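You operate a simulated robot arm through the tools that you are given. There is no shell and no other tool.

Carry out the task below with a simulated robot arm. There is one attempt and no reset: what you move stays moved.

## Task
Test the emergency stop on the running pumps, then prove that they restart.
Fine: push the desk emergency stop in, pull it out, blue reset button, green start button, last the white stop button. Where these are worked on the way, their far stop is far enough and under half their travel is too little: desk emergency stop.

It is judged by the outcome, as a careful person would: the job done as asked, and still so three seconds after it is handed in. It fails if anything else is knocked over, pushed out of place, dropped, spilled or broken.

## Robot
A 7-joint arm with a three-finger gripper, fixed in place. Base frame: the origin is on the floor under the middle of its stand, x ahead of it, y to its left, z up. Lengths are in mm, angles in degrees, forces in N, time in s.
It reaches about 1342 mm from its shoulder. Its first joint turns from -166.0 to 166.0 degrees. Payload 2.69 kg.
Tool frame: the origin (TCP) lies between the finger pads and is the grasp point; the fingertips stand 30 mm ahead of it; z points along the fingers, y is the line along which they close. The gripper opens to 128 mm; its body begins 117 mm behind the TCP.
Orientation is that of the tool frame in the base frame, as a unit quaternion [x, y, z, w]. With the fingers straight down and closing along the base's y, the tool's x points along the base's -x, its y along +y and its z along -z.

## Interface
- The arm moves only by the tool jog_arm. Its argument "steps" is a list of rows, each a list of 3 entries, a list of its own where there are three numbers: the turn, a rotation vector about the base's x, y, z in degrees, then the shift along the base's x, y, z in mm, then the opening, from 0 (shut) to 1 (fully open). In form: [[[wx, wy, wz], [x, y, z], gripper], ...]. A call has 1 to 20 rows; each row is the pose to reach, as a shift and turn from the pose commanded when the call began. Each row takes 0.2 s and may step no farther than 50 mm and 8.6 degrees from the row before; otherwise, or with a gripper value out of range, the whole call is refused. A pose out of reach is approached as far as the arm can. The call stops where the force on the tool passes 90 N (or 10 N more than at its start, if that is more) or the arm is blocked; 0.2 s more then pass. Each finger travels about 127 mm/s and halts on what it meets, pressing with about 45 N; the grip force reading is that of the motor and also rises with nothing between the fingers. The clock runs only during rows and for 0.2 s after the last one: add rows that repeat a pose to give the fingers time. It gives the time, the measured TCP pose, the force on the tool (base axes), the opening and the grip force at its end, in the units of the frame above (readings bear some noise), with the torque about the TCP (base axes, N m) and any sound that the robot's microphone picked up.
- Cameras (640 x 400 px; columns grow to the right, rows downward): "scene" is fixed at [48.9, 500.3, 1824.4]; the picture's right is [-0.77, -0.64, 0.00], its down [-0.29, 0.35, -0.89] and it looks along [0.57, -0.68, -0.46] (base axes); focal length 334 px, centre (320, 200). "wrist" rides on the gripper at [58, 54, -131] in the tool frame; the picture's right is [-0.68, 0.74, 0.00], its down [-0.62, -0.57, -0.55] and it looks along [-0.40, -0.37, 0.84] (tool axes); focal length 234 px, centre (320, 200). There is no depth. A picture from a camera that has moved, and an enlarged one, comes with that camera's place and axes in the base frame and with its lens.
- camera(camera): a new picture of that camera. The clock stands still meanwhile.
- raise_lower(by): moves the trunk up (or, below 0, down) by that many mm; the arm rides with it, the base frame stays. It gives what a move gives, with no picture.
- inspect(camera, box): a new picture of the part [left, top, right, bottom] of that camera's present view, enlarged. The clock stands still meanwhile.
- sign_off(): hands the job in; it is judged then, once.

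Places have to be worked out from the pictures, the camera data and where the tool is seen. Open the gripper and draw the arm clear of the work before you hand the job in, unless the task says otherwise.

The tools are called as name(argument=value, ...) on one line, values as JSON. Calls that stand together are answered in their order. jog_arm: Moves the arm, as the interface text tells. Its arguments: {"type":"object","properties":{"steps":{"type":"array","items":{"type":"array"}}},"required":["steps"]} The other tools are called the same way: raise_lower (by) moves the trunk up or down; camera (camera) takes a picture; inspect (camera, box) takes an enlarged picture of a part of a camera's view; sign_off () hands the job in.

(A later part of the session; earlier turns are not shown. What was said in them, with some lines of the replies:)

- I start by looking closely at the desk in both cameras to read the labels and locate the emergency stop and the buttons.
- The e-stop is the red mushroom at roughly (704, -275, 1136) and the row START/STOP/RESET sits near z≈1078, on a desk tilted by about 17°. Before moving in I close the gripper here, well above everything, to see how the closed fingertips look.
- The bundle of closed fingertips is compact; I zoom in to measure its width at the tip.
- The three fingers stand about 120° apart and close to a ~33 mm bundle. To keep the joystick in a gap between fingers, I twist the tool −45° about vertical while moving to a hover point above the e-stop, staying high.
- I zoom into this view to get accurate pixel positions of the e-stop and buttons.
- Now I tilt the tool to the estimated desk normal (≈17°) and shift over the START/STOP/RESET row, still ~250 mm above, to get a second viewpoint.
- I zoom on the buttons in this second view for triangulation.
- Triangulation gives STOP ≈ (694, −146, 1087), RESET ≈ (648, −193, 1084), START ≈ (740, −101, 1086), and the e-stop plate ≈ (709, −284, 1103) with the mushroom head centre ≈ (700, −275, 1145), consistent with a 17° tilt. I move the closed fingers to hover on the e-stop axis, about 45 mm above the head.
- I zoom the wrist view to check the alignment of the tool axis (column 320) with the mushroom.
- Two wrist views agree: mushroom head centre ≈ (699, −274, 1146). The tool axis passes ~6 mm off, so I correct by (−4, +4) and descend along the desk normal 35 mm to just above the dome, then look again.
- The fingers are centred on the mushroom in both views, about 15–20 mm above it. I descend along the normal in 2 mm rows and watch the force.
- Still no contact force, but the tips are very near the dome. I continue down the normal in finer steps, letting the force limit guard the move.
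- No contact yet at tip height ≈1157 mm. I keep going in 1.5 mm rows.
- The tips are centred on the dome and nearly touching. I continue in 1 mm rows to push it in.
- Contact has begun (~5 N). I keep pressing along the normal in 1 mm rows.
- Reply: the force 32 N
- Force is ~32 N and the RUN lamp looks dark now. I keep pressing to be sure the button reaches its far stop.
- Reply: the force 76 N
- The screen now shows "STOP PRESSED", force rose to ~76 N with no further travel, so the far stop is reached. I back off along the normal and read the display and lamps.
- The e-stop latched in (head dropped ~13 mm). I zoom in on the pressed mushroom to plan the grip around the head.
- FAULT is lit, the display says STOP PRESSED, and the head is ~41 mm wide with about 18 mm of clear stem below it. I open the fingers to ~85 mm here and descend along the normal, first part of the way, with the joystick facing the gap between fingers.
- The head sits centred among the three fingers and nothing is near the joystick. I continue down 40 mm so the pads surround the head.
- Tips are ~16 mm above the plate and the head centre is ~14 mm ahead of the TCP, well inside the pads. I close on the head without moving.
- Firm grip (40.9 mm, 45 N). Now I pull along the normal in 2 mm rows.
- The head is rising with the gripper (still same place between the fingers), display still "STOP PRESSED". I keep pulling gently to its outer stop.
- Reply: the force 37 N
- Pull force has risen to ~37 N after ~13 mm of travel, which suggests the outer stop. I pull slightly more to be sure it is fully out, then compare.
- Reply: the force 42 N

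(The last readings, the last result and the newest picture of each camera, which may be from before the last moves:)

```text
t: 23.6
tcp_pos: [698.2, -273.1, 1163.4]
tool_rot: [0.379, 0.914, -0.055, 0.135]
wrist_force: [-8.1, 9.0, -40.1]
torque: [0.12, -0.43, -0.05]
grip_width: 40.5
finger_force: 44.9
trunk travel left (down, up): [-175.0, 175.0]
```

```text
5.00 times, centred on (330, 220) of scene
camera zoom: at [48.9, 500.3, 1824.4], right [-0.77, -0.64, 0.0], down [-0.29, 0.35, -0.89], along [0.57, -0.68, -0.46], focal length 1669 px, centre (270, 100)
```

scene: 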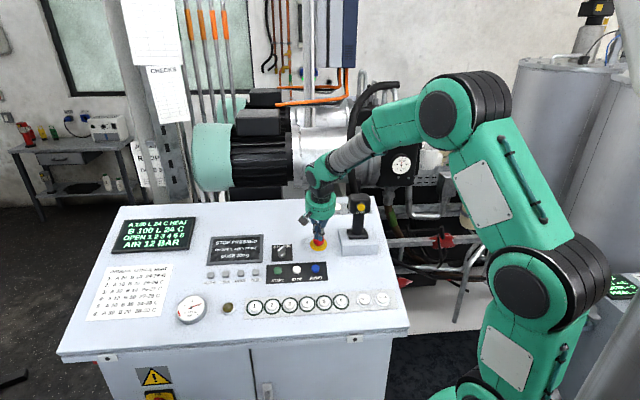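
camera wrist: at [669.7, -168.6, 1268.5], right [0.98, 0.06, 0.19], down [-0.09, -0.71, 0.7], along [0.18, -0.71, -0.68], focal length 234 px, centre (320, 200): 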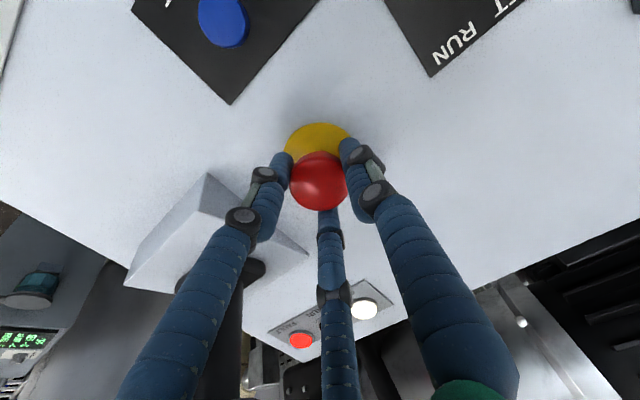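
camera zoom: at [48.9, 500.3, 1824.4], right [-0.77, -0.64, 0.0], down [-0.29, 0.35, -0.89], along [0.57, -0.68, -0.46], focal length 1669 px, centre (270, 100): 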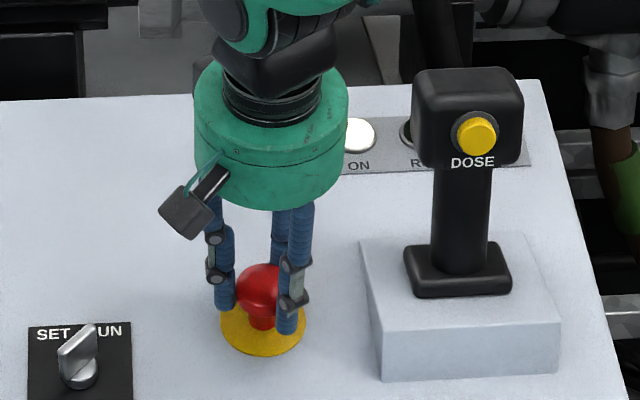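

The head is back at its original height (dome top at the same picture row as before) and the pull load holds at ~40 N, i.e. the outer stop. I open the fingers and rise along the normal.

jog_arm(steps=[[[0, 0, 0], [0, 0, 0], 0.5], [[0, 0, 0], [0, 0, 0], 0.66], [[0, 0, 0], [0, 0, 0], 0.66], [[0, 0, 0], [-2.1, 2.1, 9.6], 0.66], [[0, 0, 0], [-4.2, 4.2, 19.1], 0.66], [[0, 0, 0], [-6.3, 6.3, 28.7], 0.66], [[0, 0, 0], [-10.5, 10.5, 47.8], 0.66], [[0, 0, 0], [-14.7, 14.7, 66.9], 0.66], [[0, 0, 0], [-16.8, 16.8, 76.5], 0.66], [[0, 0, 0], [-16.8, 16.8, 76.5], 0.66]])

inspect(camera="scene", box=[200, 190, 390, 310])

inspect(camera="scene", box=[280, 180, 380, 260])

camera(camera="wrist")

```text
t: 25.8
tcp_pos: [680.5, -256.4, 1241.0]
tool_rot: [0.378, 0.914, -0.056, 0.137]
wrist_force: [-0.9, -0.3, 0.8]
torque: [0.0, -0.02, 0.02]
grip_width: 84.6
finger_force: 0.0
trunk travel left (down, up): [-175.0, 175.0]
```

```text
3.33 times, centred on (295, 250) of scene
camera zoom: at [48.9, 500.3, 1824.4], right [-0.77, -0.64, 0.0], down [-0.29, 0.35, -0.89], along [0.57, -0.68, -0.46], focal length 1113 px, centre (403, 33)
```

zoom: 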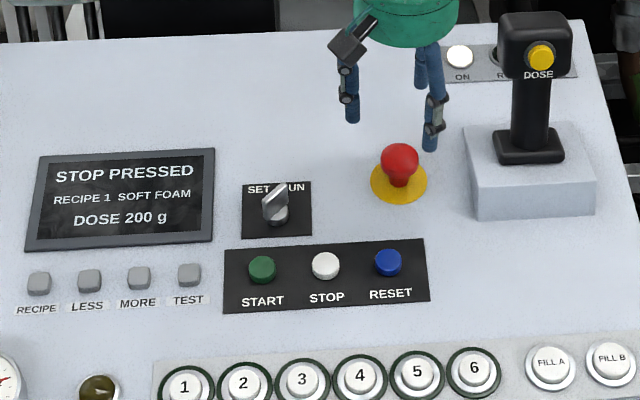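

```text
5.00 times, centred on (330, 220) of scene
camera zoom: at [48.9, 500.3, 1824.4], right [-0.77, -0.64, 0.0], down [-0.29, 0.35, -0.89], along [0.57, -0.68, -0.46], focal length 1669 px, centre (270, 100)
```

zoom: 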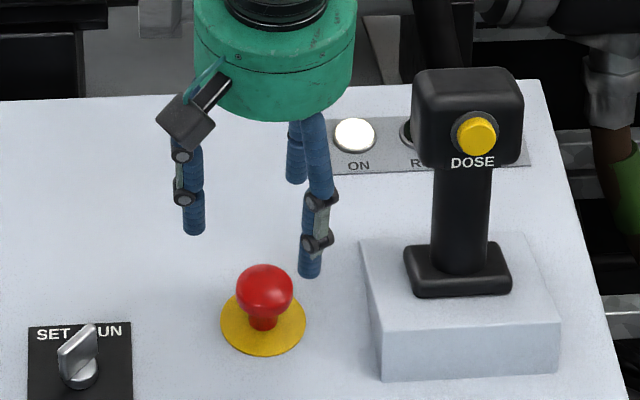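

```text
taken
camera wrist: at [651.9, -151.3, 1349.2], right [0.98, 0.06, 0.2], down [-0.1, -0.7, 0.7], along [0.18, -0.71, -0.68], focal length 234 px, centre (320, 200)
```

wrist: 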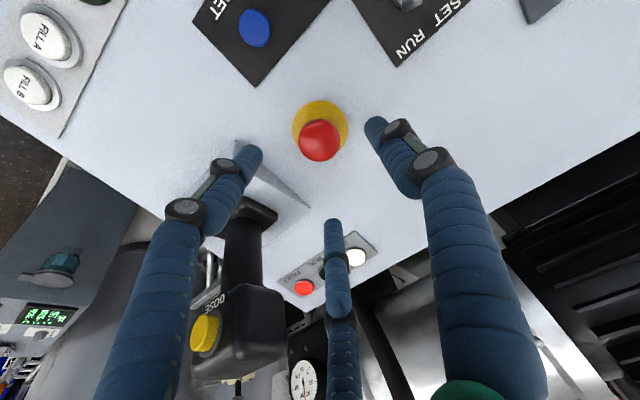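

The e-stop is fully out again (same height as at the start); the screen awaits reset. I close the fingers and move along to a hover over the blue RESET button at ≈(648, −193, 1084).

jog_arm(steps=[[[0, 0, 0], [0, 0, 0], 0.3], [[0, 0, 0], [-15, 23, 0], 0], [[0, 0, 0], [-30, 46, -8], 0], [[0, 0, 0], [-45, 69, -20], 0], [[0, 0, 0], [-60, 91, -33], 0], [[0, 0, 0], [-60, 91, -33], 0]])

camera(camera="wrist")

inspect(camera="wrist", box=[260, 90, 380, 190])

inspect(camera="scene", box=[260, 190, 380, 290])

```text
t: 27.2
tcp_pos: [619.9, -163.2, 1207.2]
tool_rot: [0.378, 0.914, -0.056, 0.137]
wrist_force: [-1.1, 1.0, 0.0]
torque: [-0.02, 0.03, -0.01]
grip_width: 1.9
finger_force: 31.6
trunk travel left (down, up): [-175.0, 175.0]
```

```text
taken
camera wrist: at [590.2, -58.8, 1316.5], right [0.98, 0.06, 0.2], down [-0.1, -0.7, 0.7], along [0.19, -0.71, -0.68], focal length 234 px, centre (320, 200)
```

wrist: 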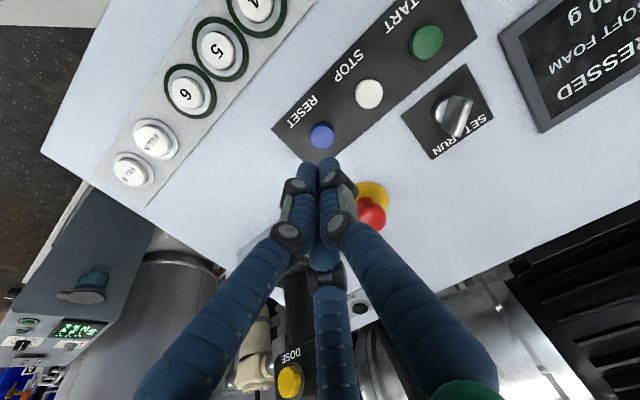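

```text
4.00 times, centred on (320, 140) of wrist
camera zoom: at [590.2, -58.8, 1316.5], right [0.98, 0.06, 0.2], down [-0.1, -0.7, 0.7], along [0.19, -0.71, -0.68], focal length 937 px, centre (320, 440)
```

zoom: 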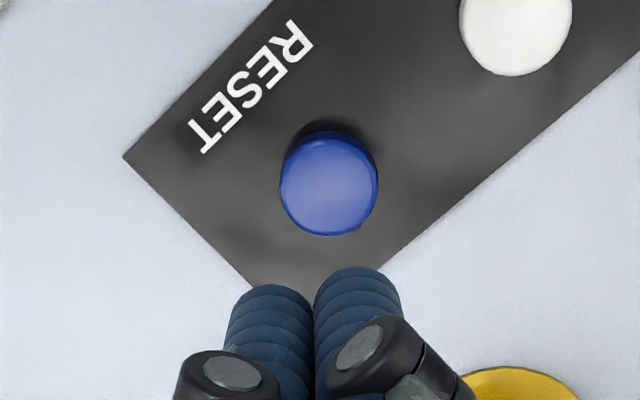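

```text
4.00 times, centred on (320, 240) of scene
camera zoom: at [48.9, 500.3, 1824.4], right [-0.77, -0.64, 0.0], down [-0.29, 0.35, -0.89], along [0.57, -0.68, -0.46], focal length 1335 px, centre (320, 40)
```

zoom: 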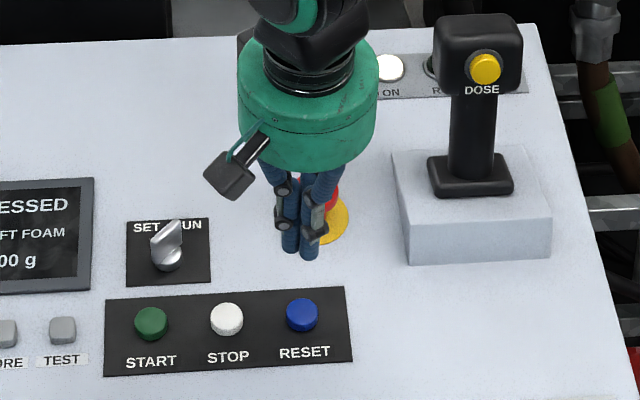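

The RESET face (27 mm wide) is offset about (+2.8, −3.2) from the tool axis. I correct that and descend 80 mm along the normal, leaving ~15 mm.

jog_arm(steps=[[[0, 0, 0], [2.8, -3.2, 0], 0], [[0, 0, 0], [7.0, -7.3, -19.1], 0], [[0, 0, 0], [11.1, -11.4, -38.3], 0], [[0, 0, 0], [15.3, -15.6, -57.4], 0], [[0, 0, 0], [17.4, -17.6, -67], 0], [[0, 0, 0], [19.4, -19.7, -76.5], 0], [[0, 0, 0], [19.4, -19.7, -76.5], 0]])

inspect(camera="wrist", box=[260, 90, 380, 190])

inspect(camera="scene", box=[270, 220, 350, 290])

```text
t: 28.8
tcp_pos: [638.9, -184.5, 1131.6]
tool_rot: [0.378, 0.914, -0.056, 0.137]
wrist_force: [-0.3, -0.6, 0.1]
torque: [0.02, 0.02, -0.03]
grip_width: 2.1
finger_force: 31.1
trunk travel left (down, up): [-175.0, 175.0]
```

```text
4.00 times, centred on (320, 140) of wrist
camera zoom: at [610.4, -80.2, 1239.9], right [0.98, 0.06, 0.2], down [-0.1, -0.7, 0.7], along [0.19, -0.71, -0.68], focal length 937 px, centre (320, 440)
```

zoom: 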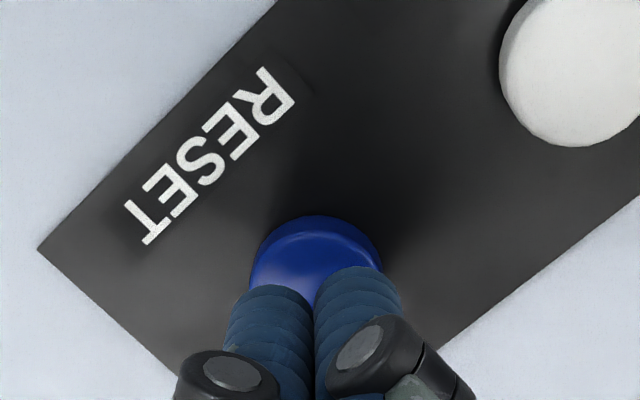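

```text
5.71 times, centred on (310, 255) of scene
camera zoom: at [48.9, 500.3, 1824.4], right [-0.77, -0.64, 0.0], down [-0.29, 0.35, -0.89], along [0.57, -0.68, -0.46], focal length 1908 px, centre (377, -114)
```

zoom: 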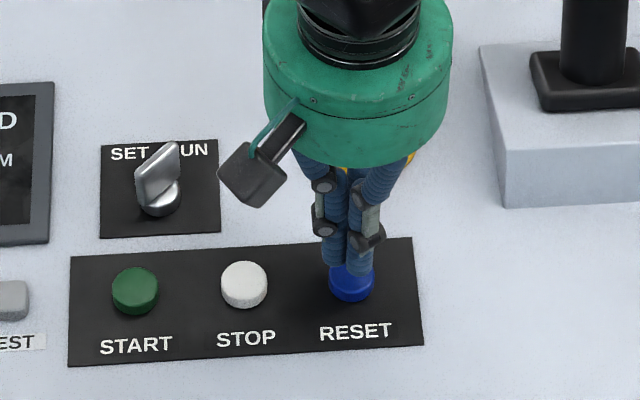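

Centred on RESET. I press down along the normal in 1.5 mm rows, watching force and screen.

jog_arm(steps=[[[0, 0, 0], [0.6, -0.6, -2.9], 0], [[0, 0, 0], [1.3, -1.3, -5.7], 0], [[0, 0, 0], [1.9, -1.9, -8.6], 0], [[0, 0, 0], [2.2, -2.2, -10], 0], [[0, 0, 0], [2.5, -2.5, -11.5], 0], [[0, 0, 0], [2.8, -2.8, -12.9], 0], [[0, 0, 0], [3.1, -3.1, -14.3], 0]])

inspect(camera="scene", box=[220, 210, 350, 290])

```text
t: 30.4
tcp_pos: [641.3, -187.7, 1118.0]
tool_rot: [0.378, 0.914, -0.056, 0.137]
wrist_force: [0.1, 0.1, 0.0]
torque: [-0.01, -0.01, 0.03]
grip_width: 2.0
finger_force: 31.3
trunk travel left (down, up): [-175.0, 175.0]
```

```text
4.92 times, centred on (285, 250) of scene
camera zoom: at [48.9, 500.3, 1824.4], right [-0.77, -0.64, 0.0], down [-0.29, 0.35, -0.89], along [0.57, -0.68, -0.46], focal length 1643 px, centre (492, -46)
```

zoom: 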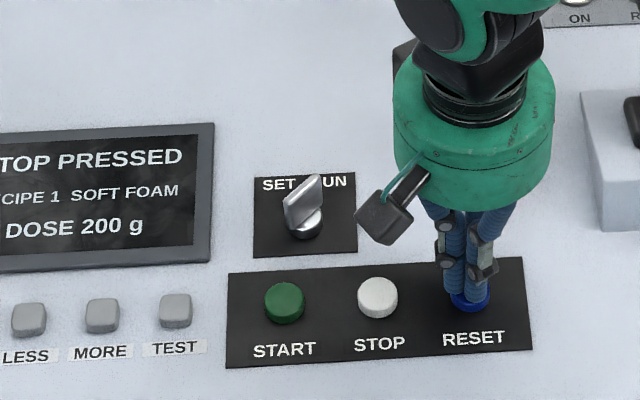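

Tip is at z≈1089, no force yet. I continue in 1 mm rows.

jog_arm(steps=[[[0, 0, 0], [0.2, -0.2, -1.0], 0], [[0, 0, 0], [0.4, -0.4, -1.9], 0], [[0, 0, 0], [0.6, -0.6, -2.9], 0], [[0, 0, 0], [0.8, -0.8, -3.8], 0]])

inspect(camera="scene", box=[200, 190, 390, 310])

```text
t: 31.4
tcp_pos: [643.6, -187.8, 1113.8]
tool_rot: [0.379, 0.914, -0.056, 0.137]
wrist_force: [0.3, 0.3, 0.4]
torque: [-0.02, 0.0, -0.03]
grip_width: 2.1
finger_force: 31.5
trunk travel left (down, up): [-175.0, 175.0]
```

```text
3.33 times, centred on (295, 250) of scene
camera zoom: at [48.9, 500.3, 1824.4], right [-0.77, -0.64, 0.0], down [-0.29, 0.35, -0.89], along [0.57, -0.68, -0.46], focal length 1113 px, centre (403, 33)
```

zoom: 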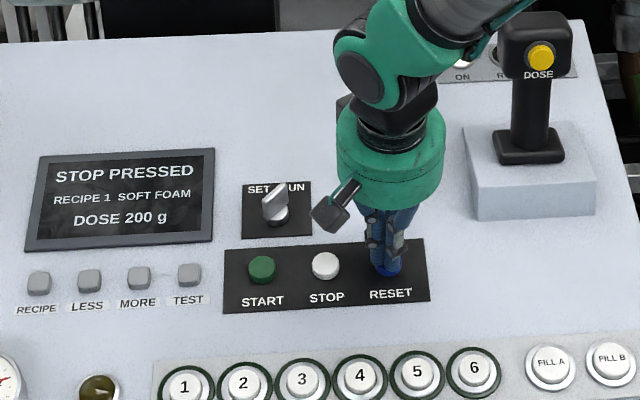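

Still no force at tip z≈1085; I go on in 1 mm rows.

jog_arm(steps=[[[0, 0, 0], [0.2, -0.2, -1.0], 0], [[0, 0, 0], [0.4, -0.4, -1.9], 0], [[0, 0, 0], [0.6, -0.6, -2.9], 0], [[0, 0, 0], [0.8, -0.8, -3.8], 0]])

inspect(camera="scene", box=[200, 190, 390, 310])

inspect(camera="wrist", box=[260, 90, 380, 190])

```text
t: 32.4
tcp_pos: [643.1, -188.1, 1109.0]
tool_rot: [0.378, 0.914, -0.055, 0.137]
wrist_force: [0.6, 1.1, 1.9]
torque: [-0.06, -0.06, -0.04]
grip_width: 2.0
finger_force: 31.2
trunk travel left (down, up): [-175.0, 175.0]
heard: click
```

```text
3.33 times, centred on (295, 250) of scene
camera zoom: at [48.9, 500.3, 1824.4], right [-0.77, -0.64, 0.0], down [-0.29, 0.35, -0.89], along [0.57, -0.68, -0.46], focal length 1113 px, centre (403, 33)
```

zoom: 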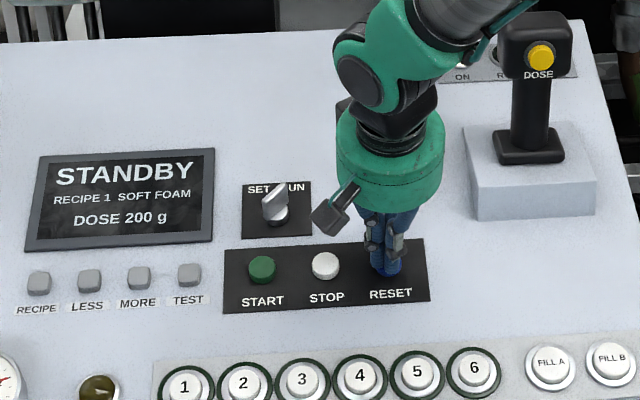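

```text
4.00 times, centred on (320, 140) of wrist
camera zoom: at [615.0, -83.6, 1219.1], right [0.98, 0.06, 0.2], down [-0.1, -0.7, 0.7], along [0.19, -0.71, -0.68], focal length 937 px, centre (320, 440)
```

zoom: 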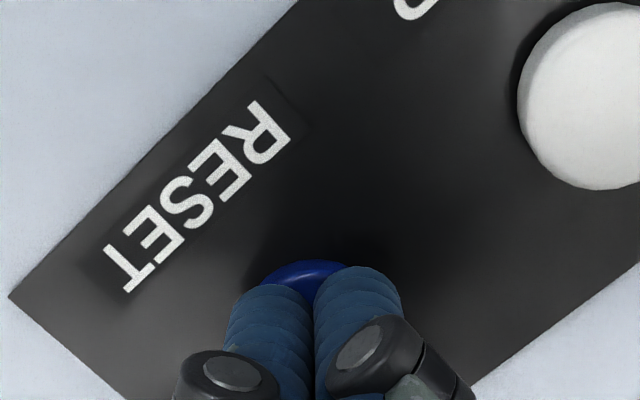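

Click heard and the screen now says STANDBY, so the reset worked. I rise 57 mm along the normal and travel along the row by (92, 92) to above the green START button.

jog_arm(steps=[[[0, 0, 0], [-2.1, 2.1, 9.6], 0], [[0, 0, 0], [-6.3, 6.3, 28.7], 0], [[0, 0, 0], [-12.6, 12.6, 57.4], 0], [[0, 0, 0], [10.4, 35.6, 57.4], 0], [[0, 0, 0], [33.4, 58.6, 57.4], 0], [[0, 0, 0], [56.4, 81.6, 57.4], 0], [[0, 0, 0], [79.4, 104.6, 57.4], 0], [[0, 0, 0], [79.4, 104.6, 57.4], 0]])

inspect(camera="wrist", box=[260, 90, 380, 190])

inspect(camera="scene", box=[200, 190, 390, 310])

```text
t: 34.2
tcp_pos: [725.5, -86.6, 1168.5]
tool_rot: [0.379, 0.914, -0.055, 0.136]
wrist_force: [0.4, -0.2, -0.2]
torque: [-0.01, 0.03, 0.0]
grip_width: 2.1
finger_force: 31.2
trunk travel left (down, up): [-175.0, 175.0]
```

```text
4.00 times, centred on (320, 140) of wrist
camera zoom: at [696.7, 18.2, 1276.5], right [0.98, 0.06, 0.2], down [-0.1, -0.7, 0.7], along [0.18, -0.71, -0.68], focal length 937 px, centre (320, 440)
```

zoom: 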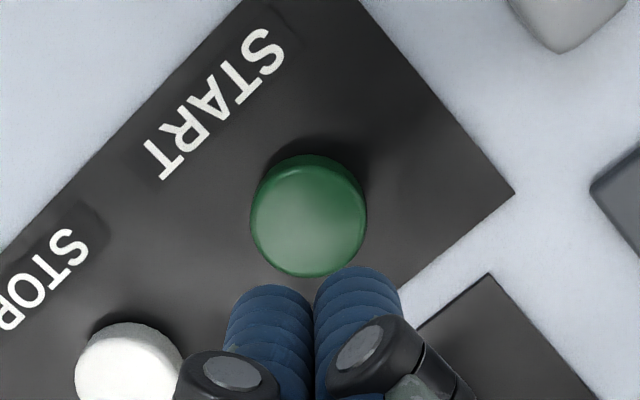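

```text
3.33 times, centred on (295, 250) of scene
camera zoom: at [48.9, 500.3, 1824.4], right [-0.77, -0.64, 0.0], down [-0.29, 0.35, -0.89], along [0.57, -0.68, -0.46], focal length 1113 px, centre (403, 33)
```

zoom: 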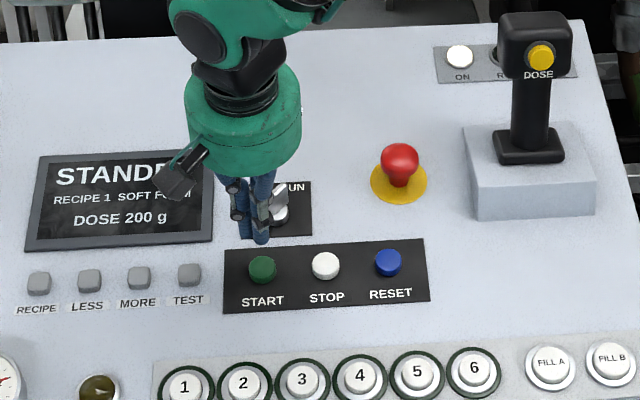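

START is offset about (−2.5, +2.8) from the axis by both estimates. I correct and descend 38 mm along the normal, then check.

jog_arm(steps=[[[0, 0, 0], [-2.5, 2.8, 0], 0], [[0, 0, 0], [-0.4, 0.7, -9.6], 0], [[0, 0, 0], [1.7, -1.3, -19.1], 0], [[0, 0, 0], [3.7, -3.4, -28.7], 0], [[0, 0, 0], [5.4, -5.0, -36.4], 0], [[0, 0, 0], [5.4, -5.0, -36.4], 0]])

inspect(camera="wrist", box=[260, 90, 380, 190])

inspect(camera="scene", box=[230, 210, 330, 290])

```text
t: 35.6
tcp_pos: [728.2, -87.0, 1131.5]
tool_rot: [0.378, 0.914, -0.055, 0.137]
wrist_force: [0.2, 0.8, -0.1]
torque: [-0.03, 0.03, 0.0]
grip_width: 2.4
finger_force: 31.3
trunk travel left (down, up): [-175.0, 175.0]
```

```text
4.00 times, centred on (320, 140) of wrist
camera zoom: at [700.1, 15.9, 1239.3], right [0.98, 0.06, 0.2], down [-0.1, -0.7, 0.7], along [0.18, -0.71, -0.68], focal length 937 px, centre (320, 440)
```

zoom: 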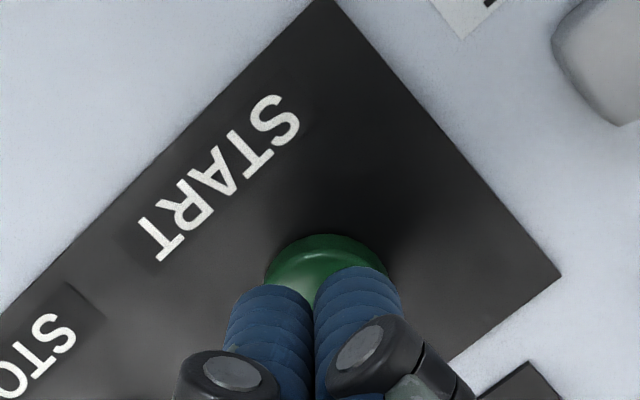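

```text
5.00 times, centred on (280, 250) of scene
camera zoom: at [48.9, 500.3, 1824.4], right [-0.77, -0.64, 0.0], down [-0.29, 0.35, -0.89], along [0.57, -0.68, -0.46], focal length 1669 px, centre (520, -50)
```

zoom: 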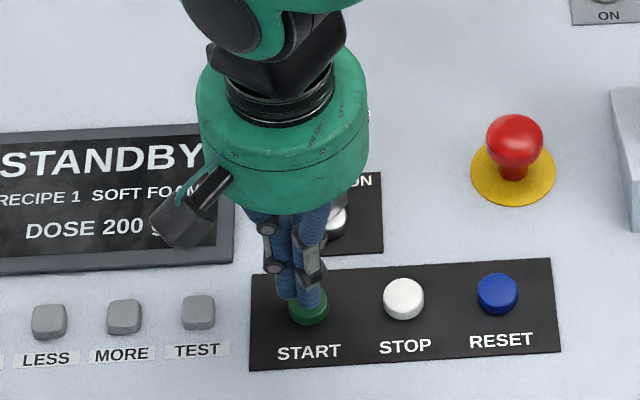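

The tool settled ~2–3 mm short; I correct by (+1.7, −2.5) and descend onto START in small rows.

jog_arm(steps=[[[0, 0, 0], [1.7, -2.5, 0], 0], [[0, 0, 0], [2.4, -3.2, -3.1], 0], [[0, 0, 0], [3.1, -3.9, -6.2], 0], [[0, 0, 0], [3.7, -4.5, -9.4], 0], [[0, 0, 0], [4.2, -5.0, -11.5], 0], [[0, 0, 0], [4.4, -5.2, -12.5], 0], [[0, 0, 0], [4.6, -5.4, -13.4], 0], [[0, 0, 0], [4.6, -5.4, -13.4], 0]])

inspect(camera="wrist", box=[260, 90, 380, 190])

inspect(camera="scene", box=[200, 190, 390, 310])

```text
t: 37.4
tcp_pos: [733.8, -95.7, 1116.2]
tool_rot: [0.378, 0.914, -0.055, 0.137]
wrist_force: [-0.3, 0.3, -0.2]
torque: [0.0, 0.0, -0.01]
grip_width: 2.0
finger_force: 30.8
trunk travel left (down, up): [-175.0, 175.0]
```

```text
4.00 times, centred on (320, 140) of wrist
camera zoom: at [705.2, 9.3, 1224.6], right [0.98, 0.06, 0.2], down [-0.1, -0.7, 0.7], along [0.19, -0.71, -0.68], focal length 937 px, centre (320, 440)
```

zoom: 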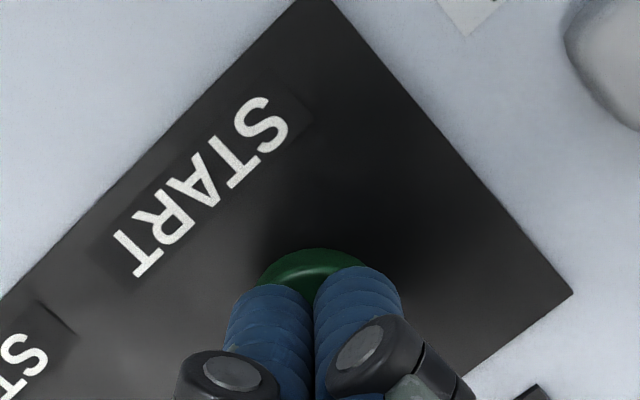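

```text
3.33 times, centred on (295, 250) of scene
camera zoom: at [48.9, 500.3, 1824.4], right [-0.77, -0.64, 0.0], down [-0.29, 0.35, -0.89], along [0.57, -0.68, -0.46], focal length 1113 px, centre (403, 33)
```

zoom: 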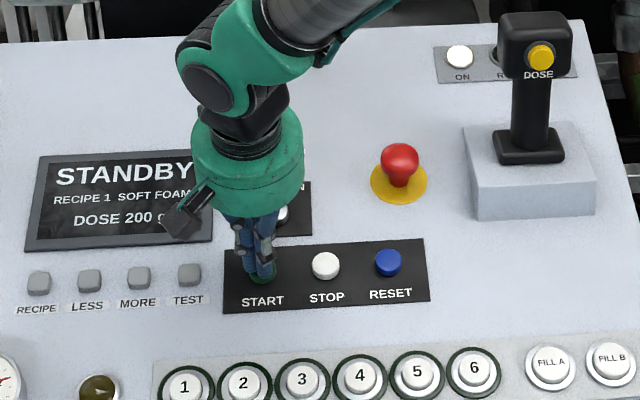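

Well centred on START. I press further in 1 mm rows.

jog_arm(steps=[[[0, 0, 0], [0.2, -0.2, -1.0], 0], [[0, 0, 0], [0.4, -0.4, -1.9], 0], [[0, 0, 0], [0.6, -0.6, -2.9], 0], [[0, 0, 0], [0.8, -0.8, -3.8], 0], [[0, 0, 0], [1.0, -1.0, -4.8], 0]])

inspect(camera="scene", box=[200, 190, 390, 310])

```text
t: 38.6
tcp_pos: [734.1, -97.6, 1112.1]
tool_rot: [0.378, 0.914, -0.056, 0.137]
wrist_force: [0.6, -0.7, 1.7]
torque: [-0.04, -0.05, 0.0]
grip_width: 2.0
finger_force: 31.1
trunk travel left (down, up): [-175.0, 175.0]
```

```text
3.33 times, centred on (295, 250) of scene
camera zoom: at [48.9, 500.3, 1824.4], right [-0.77, -0.64, 0.0], down [-0.29, 0.35, -0.89], along [0.57, -0.68, -0.46], focal length 1113 px, centre (403, 33)
```

zoom: 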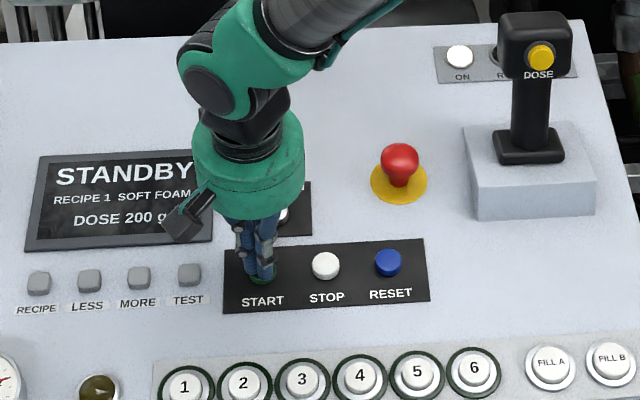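

Slight contact force (~1.7 N) but not clicked yet. I go on in 1 mm rows.

jog_arm(steps=[[[0, 0, 0], [0.2, -0.2, -1.0], 0], [[0, 0, 0], [0.4, -0.4, -1.9], 0], [[0, 0, 0], [0.6, -0.6, -2.9], 0]])

camera(camera="scene")

inspect(camera="scene", box=[200, 190, 390, 310])

```text
t: 39.4
tcp_pos: [735.0, -97.8, 1110.2]
tool_rot: [0.379, 0.914, -0.056, 0.136]
wrist_force: [-0.8, 1.9, 4.7]
torque: [0.0, 0.02, -0.01]
grip_width: 2.3
finger_force: 31.9
trunk travel left (down, up): [-175.0, 175.0]
heard: click
```

```text
taken
```

scene: 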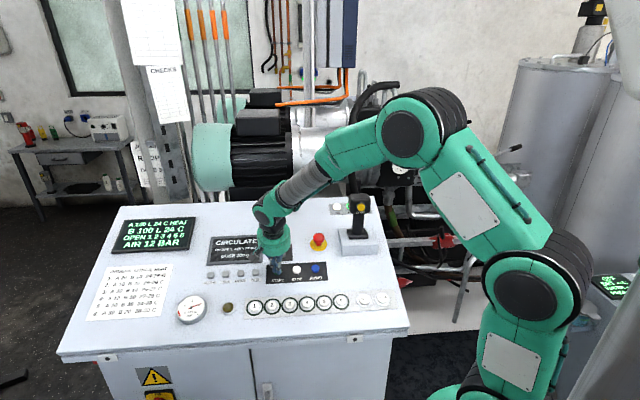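

```text
3.33 times, centred on (295, 250) of scene
camera zoom: at [48.9, 500.3, 1824.4], right [-0.77, -0.64, 0.0], down [-0.29, 0.35, -0.89], along [0.57, -0.68, -0.46], focal length 1113 px, centre (403, 33)
```

zoom: 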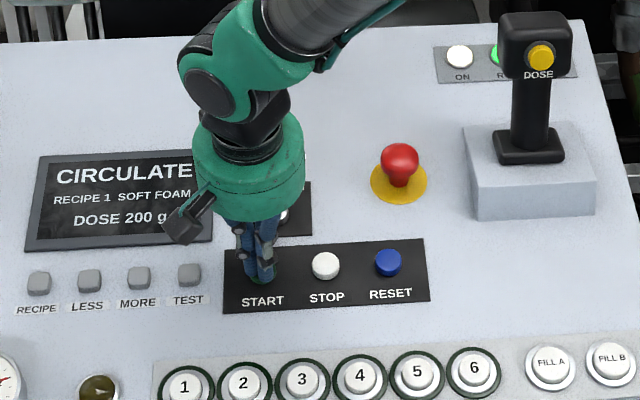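

Click, screen "CIRCULATE" and the green RUN lamp is lit: the pumps restarted. I rise along the normal and shift (−46, −46) to hover above the white STOP button.

jog_arm(steps=[[[0, 0, 0], [-2.1, 2.1, 9.6], 0], [[0, 0, 0], [-6.3, 6.3, 28.7], 0], [[0, 0, 0], [-12.6, 12.6, 57.4], 0], [[0, 0, 0], [-28, -2.8, 57.4], 0], [[0, 0, 0], [-43.3, -18.1, 57.4], 0], [[0, 0, 0], [-58.6, -33.4, 57.4], 0], [[0, 0, 0], [-58.6, -33.4, 57.4], 0], [[0, 0, 0], [-58.6, -33.4, 57.4], 0]])

inspect(camera="wrist", box=[260, 90, 380, 190])

inspect(camera="scene", box=[200, 190, 390, 310])

```text
t: 41.2
tcp_pos: [674.6, -133.3, 1168.2]
tool_rot: [0.379, 0.914, -0.055, 0.137]
wrist_force: [0.7, -0.3, -0.1]
torque: [-0.04, 0.04, -0.02]
grip_width: 1.7
finger_force: 31.5
trunk travel left (down, up): [-175.0, 175.0]
```

```text
4.00 times, centred on (320, 140) of wrist
camera zoom: at [646.8, -27.5, 1276.1], right [0.98, 0.06, 0.2], down [-0.1, -0.7, 0.7], along [0.18, -0.71, -0.68], focal length 937 px, centre (320, 440)
```

zoom: 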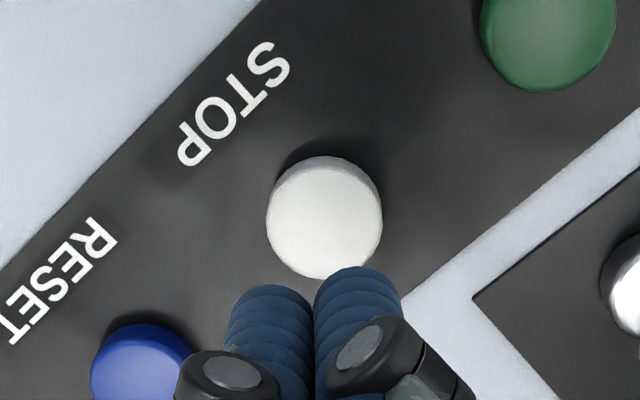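

```text
3.33 times, centred on (295, 250) of scene
camera zoom: at [48.9, 500.3, 1824.4], right [-0.77, -0.64, 0.0], down [-0.29, 0.35, -0.89], along [0.57, -0.68, -0.46], focal length 1113 px, centre (403, 33)
```

zoom: 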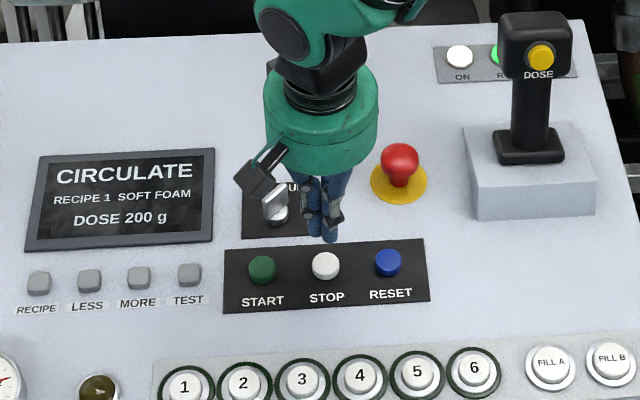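

STOP is offset about (+0.8, +3.3) from the axis. I correct, descend 38 mm and check again.

jog_arm(steps=[[[0, 0, 0], [0.8, 3.2, 0], 0], [[0, 0, 0], [2.9, 1.1, -9.6], 0], [[0, 0, 0], [5.0, -0.9, -19.1], 0], [[0, 0, 0], [7.0, -3.0, -28.7], 0], [[0, 0, 0], [8.7, -4.6, -36.4], 0], [[0, 0, 0], [8.7, -4.6, -36.4], 0], [[0, 0, 0], [8.7, -4.6, -36.4], 0]])

inspect(camera="wrist", box=[260, 90, 380, 190])

inspect(camera="scene", box=[230, 210, 330, 290])

```text
t: 42.8
tcp_pos: [687.1, -133.2, 1131.6]
tool_rot: [0.378, 0.914, -0.056, 0.137]
wrist_force: [0.3, -0.8, 0.2]
torque: [0.0, -0.01, -0.02]
grip_width: 2.2
finger_force: 31.3
trunk travel left (down, up): [-175.0, 175.0]
```

```text
4.00 times, centred on (320, 140) of wrist
camera zoom: at [657.2, -29.3, 1240.3], right [0.98, 0.06, 0.2], down [-0.1, -0.7, 0.7], along [0.19, -0.71, -0.68], focal length 937 px, centre (320, 440)
```

zoom: 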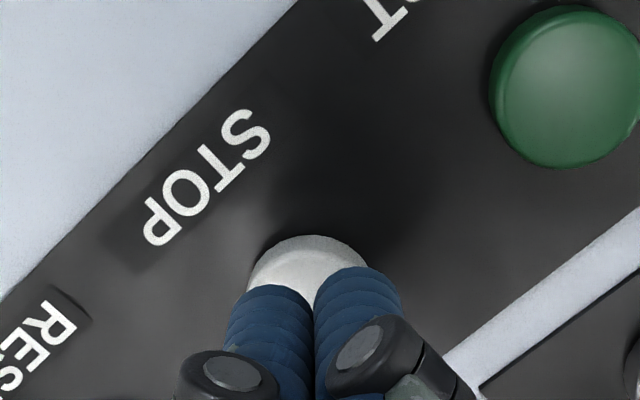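

```text
5.00 times, centred on (280, 250) of scene
camera zoom: at [48.9, 500.3, 1824.4], right [-0.77, -0.64, 0.0], down [-0.29, 0.35, -0.89], along [0.57, -0.68, -0.46], focal length 1669 px, centre (520, -50)
```

zoom: 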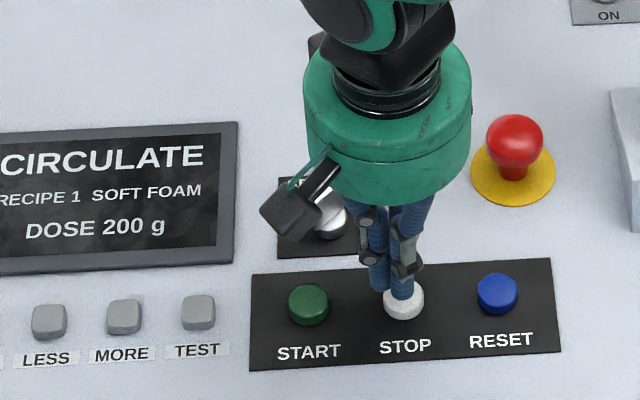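

I correct by (−1.5, −2.5) and descend onto STOP in small rows.

jog_arm(steps=[[[0, 0, 0], [-1.5, -2.5, 0], 0], [[0, 0, 0], [-0.8, -3.2, -3.1], 0], [[0, 0, 0], [-0.1, -3.9, -6.2], 0], [[0, 0, 0], [0.5, -4.5, -9.4], 0], [[0, 0, 0], [1.0, -5.0, -11.5], 0], [[0, 0, 0], [1.2, -5.2, -12.5], 0], [[0, 0, 0], [1.4, -5.4, -13.4], 0], [[0, 0, 0], [1.4, -5.4, -13.4], 0]])

inspect(camera="wrist", box=[260, 90, 380, 190])

inspect(camera="scene", box=[200, 190, 390, 310])

```text
t: 44.6
tcp_pos: [687.3, -138.9, 1116.0]
tool_rot: [0.379, 0.914, -0.055, 0.137]
wrist_force: [-0.4, 0.1, -0.8]
torque: [0.0, -0.01, 0.01]
grip_width: 2.1
finger_force: 31.0
trunk travel left (down, up): [-175.0, 175.0]
```

```text
4.00 times, centred on (320, 140) of wrist
camera zoom: at [658.3, -34.3, 1225.1], right [0.98, 0.06, 0.2], down [-0.1, -0.7, 0.7], along [0.18, -0.71, -0.68], focal length 937 px, centre (320, 440)
```

zoom: 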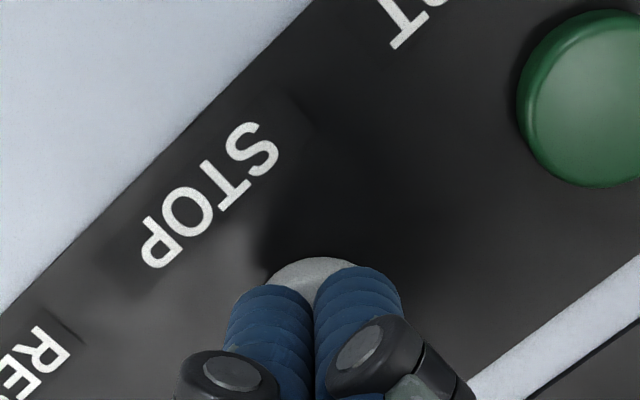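

```text
3.33 times, centred on (295, 250) of scene
camera zoom: at [48.9, 500.3, 1824.4], right [-0.77, -0.64, 0.0], down [-0.29, 0.35, -0.89], along [0.57, -0.68, -0.46], focal length 1113 px, centre (403, 33)
```

zoom: 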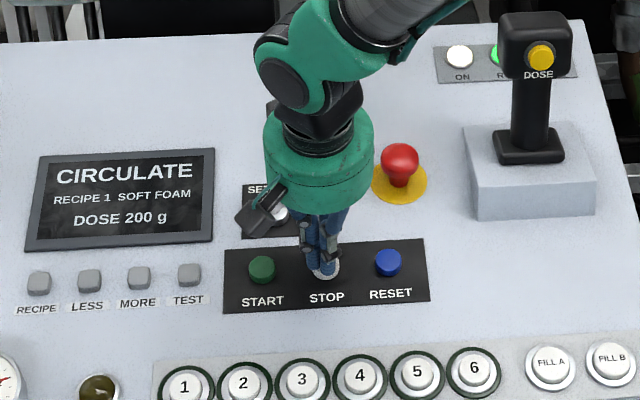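

On target above STOP. I press on in 1 mm rows until it clicks.

jog_arm(steps=[[[0, 0, 0], [0.2, -0.2, -1.0], 0], [[0, 0, 0], [0.4, -0.4, -1.9], 0], [[0, 0, 0], [0.6, -0.6, -2.9], 0], [[0, 0, 0], [0.8, -0.8, -3.8], 0], [[0, 0, 0], [1.0, -1.0, -4.8], 0], [[0, 0, 0], [1.2, -1.2, -5.7], 0]])

inspect(camera="scene", box=[200, 190, 390, 310])

```text
t: 46.0
tcp_pos: [686.5, -140.5, 1111.8]
tool_rot: [0.378, 0.914, -0.056, 0.137]
wrist_force: [-0.3, -0.3, 2.6]
torque: [-0.02, -0.04, 0.01]
grip_width: 1.9
finger_force: 31.0
trunk travel left (down, up): [-175.0, 175.0]
```

```text
3.33 times, centred on (295, 250) of scene
camera zoom: at [48.9, 500.3, 1824.4], right [-0.77, -0.64, 0.0], down [-0.29, 0.35, -0.89], along [0.57, -0.68, -0.46], focal length 1113 px, centre (403, 33)
```

zoom: 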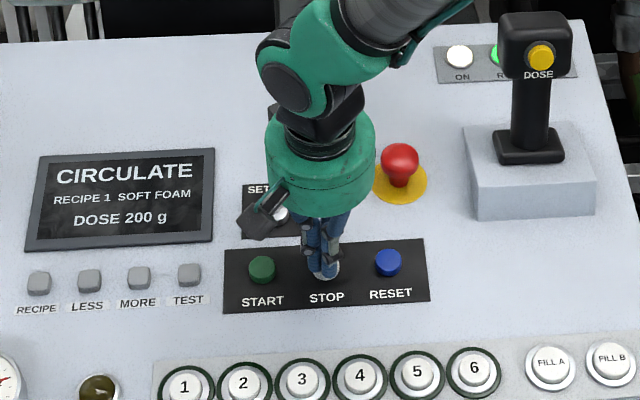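

Contact (~2.6 N) but no click yet; a few more 1 mm rows.

jog_arm(steps=[[[0, 0, 0], [0.2, -0.2, -1.0], 0], [[0, 0, 0], [0.4, -0.4, -1.9], 0], [[0, 0, 0], [0.6, -0.6, -2.9], 0]])

inspect(camera="scene", box=[200, 190, 390, 310])

```text
t: 46.8
tcp_pos: [687.6, -141.9, 1109.0]
tool_rot: [0.378, 0.914, -0.055, 0.137]
wrist_force: [-1.9, -0.2, 7.5]
torque: [-0.14, 0.0, -0.06]
grip_width: 2.0
finger_force: 31.8
trunk travel left (down, up): [-175.0, 175.0]
heard: click
```

```text
3.33 times, centred on (295, 250) of scene
camera zoom: at [48.9, 500.3, 1824.4], right [-0.77, -0.64, 0.0], down [-0.29, 0.35, -0.89], along [0.57, -0.68, -0.46], focal length 1113 px, centre (403, 33)
```

zoom: 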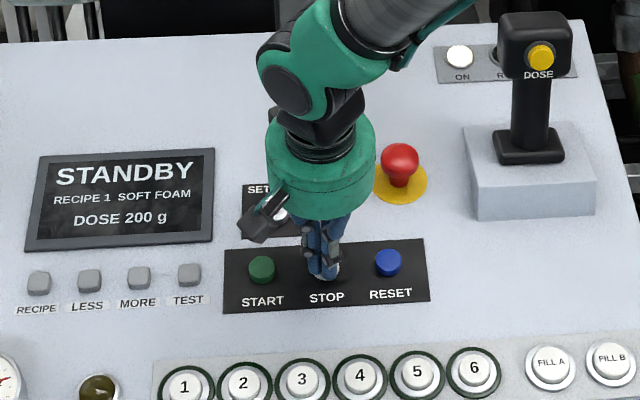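

STANDBY with the RUN lamp off: the last step is done. I retreat along the normal ~220 mm, then open the gripper high above the desk.

jog_arm(steps=[[[0, 0, 0], [-2.1, 2.1, 9.6], 0], [[0, 0, 0], [-6.3, 6.3, 28.7], 0], [[0, 0, 0], [-14.6, 14.6, 67], 0], [[0, 0, 0], [-23, 23, 105], 0], [[0, 0, 0], [-31.5, 31.5, 143], 0], [[0, 0, 0], [-39.8, 39.8, 181], 0], [[0, 0, 0], [-46, 46, 210], 0], [[0, 0, 0], [-46, 46, 240], 0.4], [[0, 0, 0], [-46, 46, 260], 0.8], [[0, 0, 0], [-46, 46, 260], 1], [[0, 0, 0], [-46, 46, 260], 1], [[0, 0, 0], [-46, 46, 260], 1]])

camera(camera="scene")

inspect(camera="scene", box=[200, 190, 390, 310])

camera(camera="wrist")

```text
t: 49.4
tcp_pos: [641.9, -96.7, 1365.9]
tool_rot: [0.379, 0.914, -0.056, 0.136]
wrist_force: [0.2, 1.1, 0.3]
torque: [0.04, 0.01, -0.02]
grip_width: 128.0
finger_force: 0.0
trunk travel left (down, up): [-175.0, 175.0]
```

```text
taken
```

scene: 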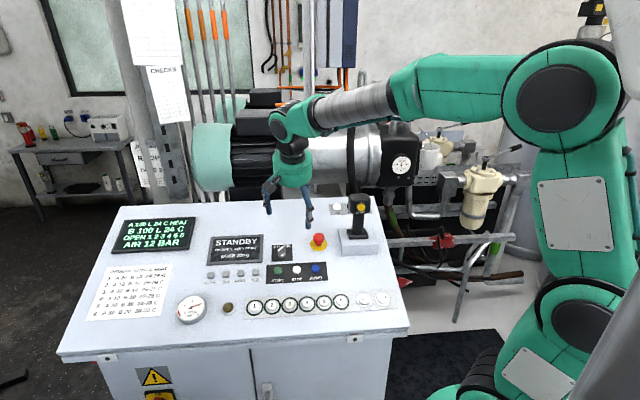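

```text
3.33 times, centred on (295, 250) of scene
camera zoom: at [48.9, 500.3, 1824.4], right [-0.77, -0.64, 0.0], down [-0.29, 0.35, -0.89], along [0.57, -0.68, -0.46], focal length 1113 px, centre (403, 33)
```

zoom: 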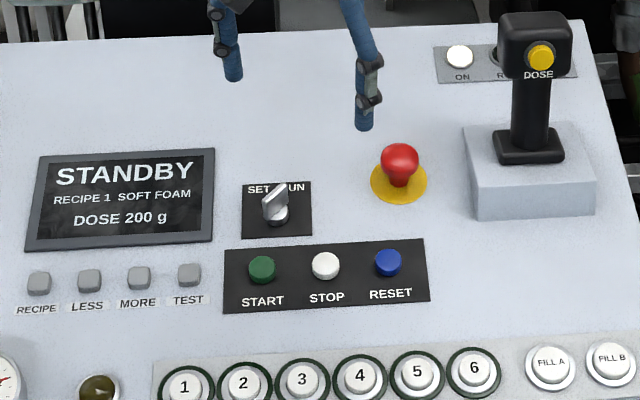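

```text
taken
camera wrist: at [613.3, 7.6, 1475.1], right [0.98, 0.06, 0.2], down [-0.1, -0.7, 0.7], along [0.19, -0.71, -0.68], focal length 234 px, centre (320, 200)
```

wrist: 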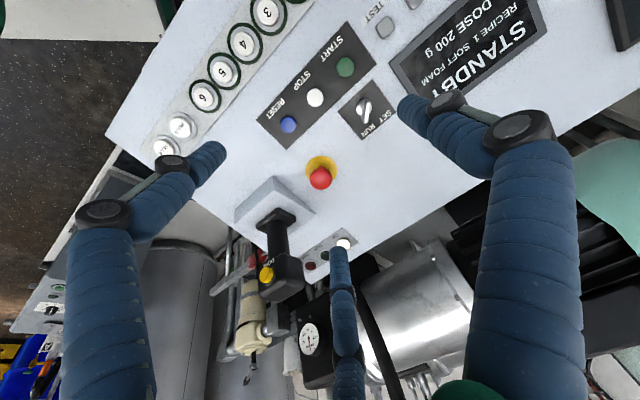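

The whole sequence is complete. The display reads STANDBY, the RUN and FAULT lamps are off, the e-stop is out, the joystick and SET/RUN knob look unmoved, and the arm is clear with the gripper open. I hand the job in.

sign_off()

```text
The job is handed in.
```

The emergency stop works and the pumps restarted after it. The whole sequence was done in order, and the desk now shows STANDBY.

| Step | Result |
|---|---|
| Desk emergency stop pushed in | Pushed to its far stop and it latched. RUN lamp went out, FAULT lit, and the display read "STOP PRESSED". |
| Emergency stop pulled out | Back at its original height. The display still read "STOP PRESSED" until the reset. |
| Blue reset button | Clicked; the display went to "STANDBY". |
| Green start button | Clicked; the display went to "CIRCULATE" and the RUN lamp lit green. |
| White stop button | Clicked; the display returned to "STANDBY" and the RUN lamp went out. |

In the last pictures FAULT is off, and the joystick and SET/RUN knob look unmoved. The gripper is open and the arm is clear of the desk. I handed the job in at that point, and no verdict has come back beyond the confirmation.
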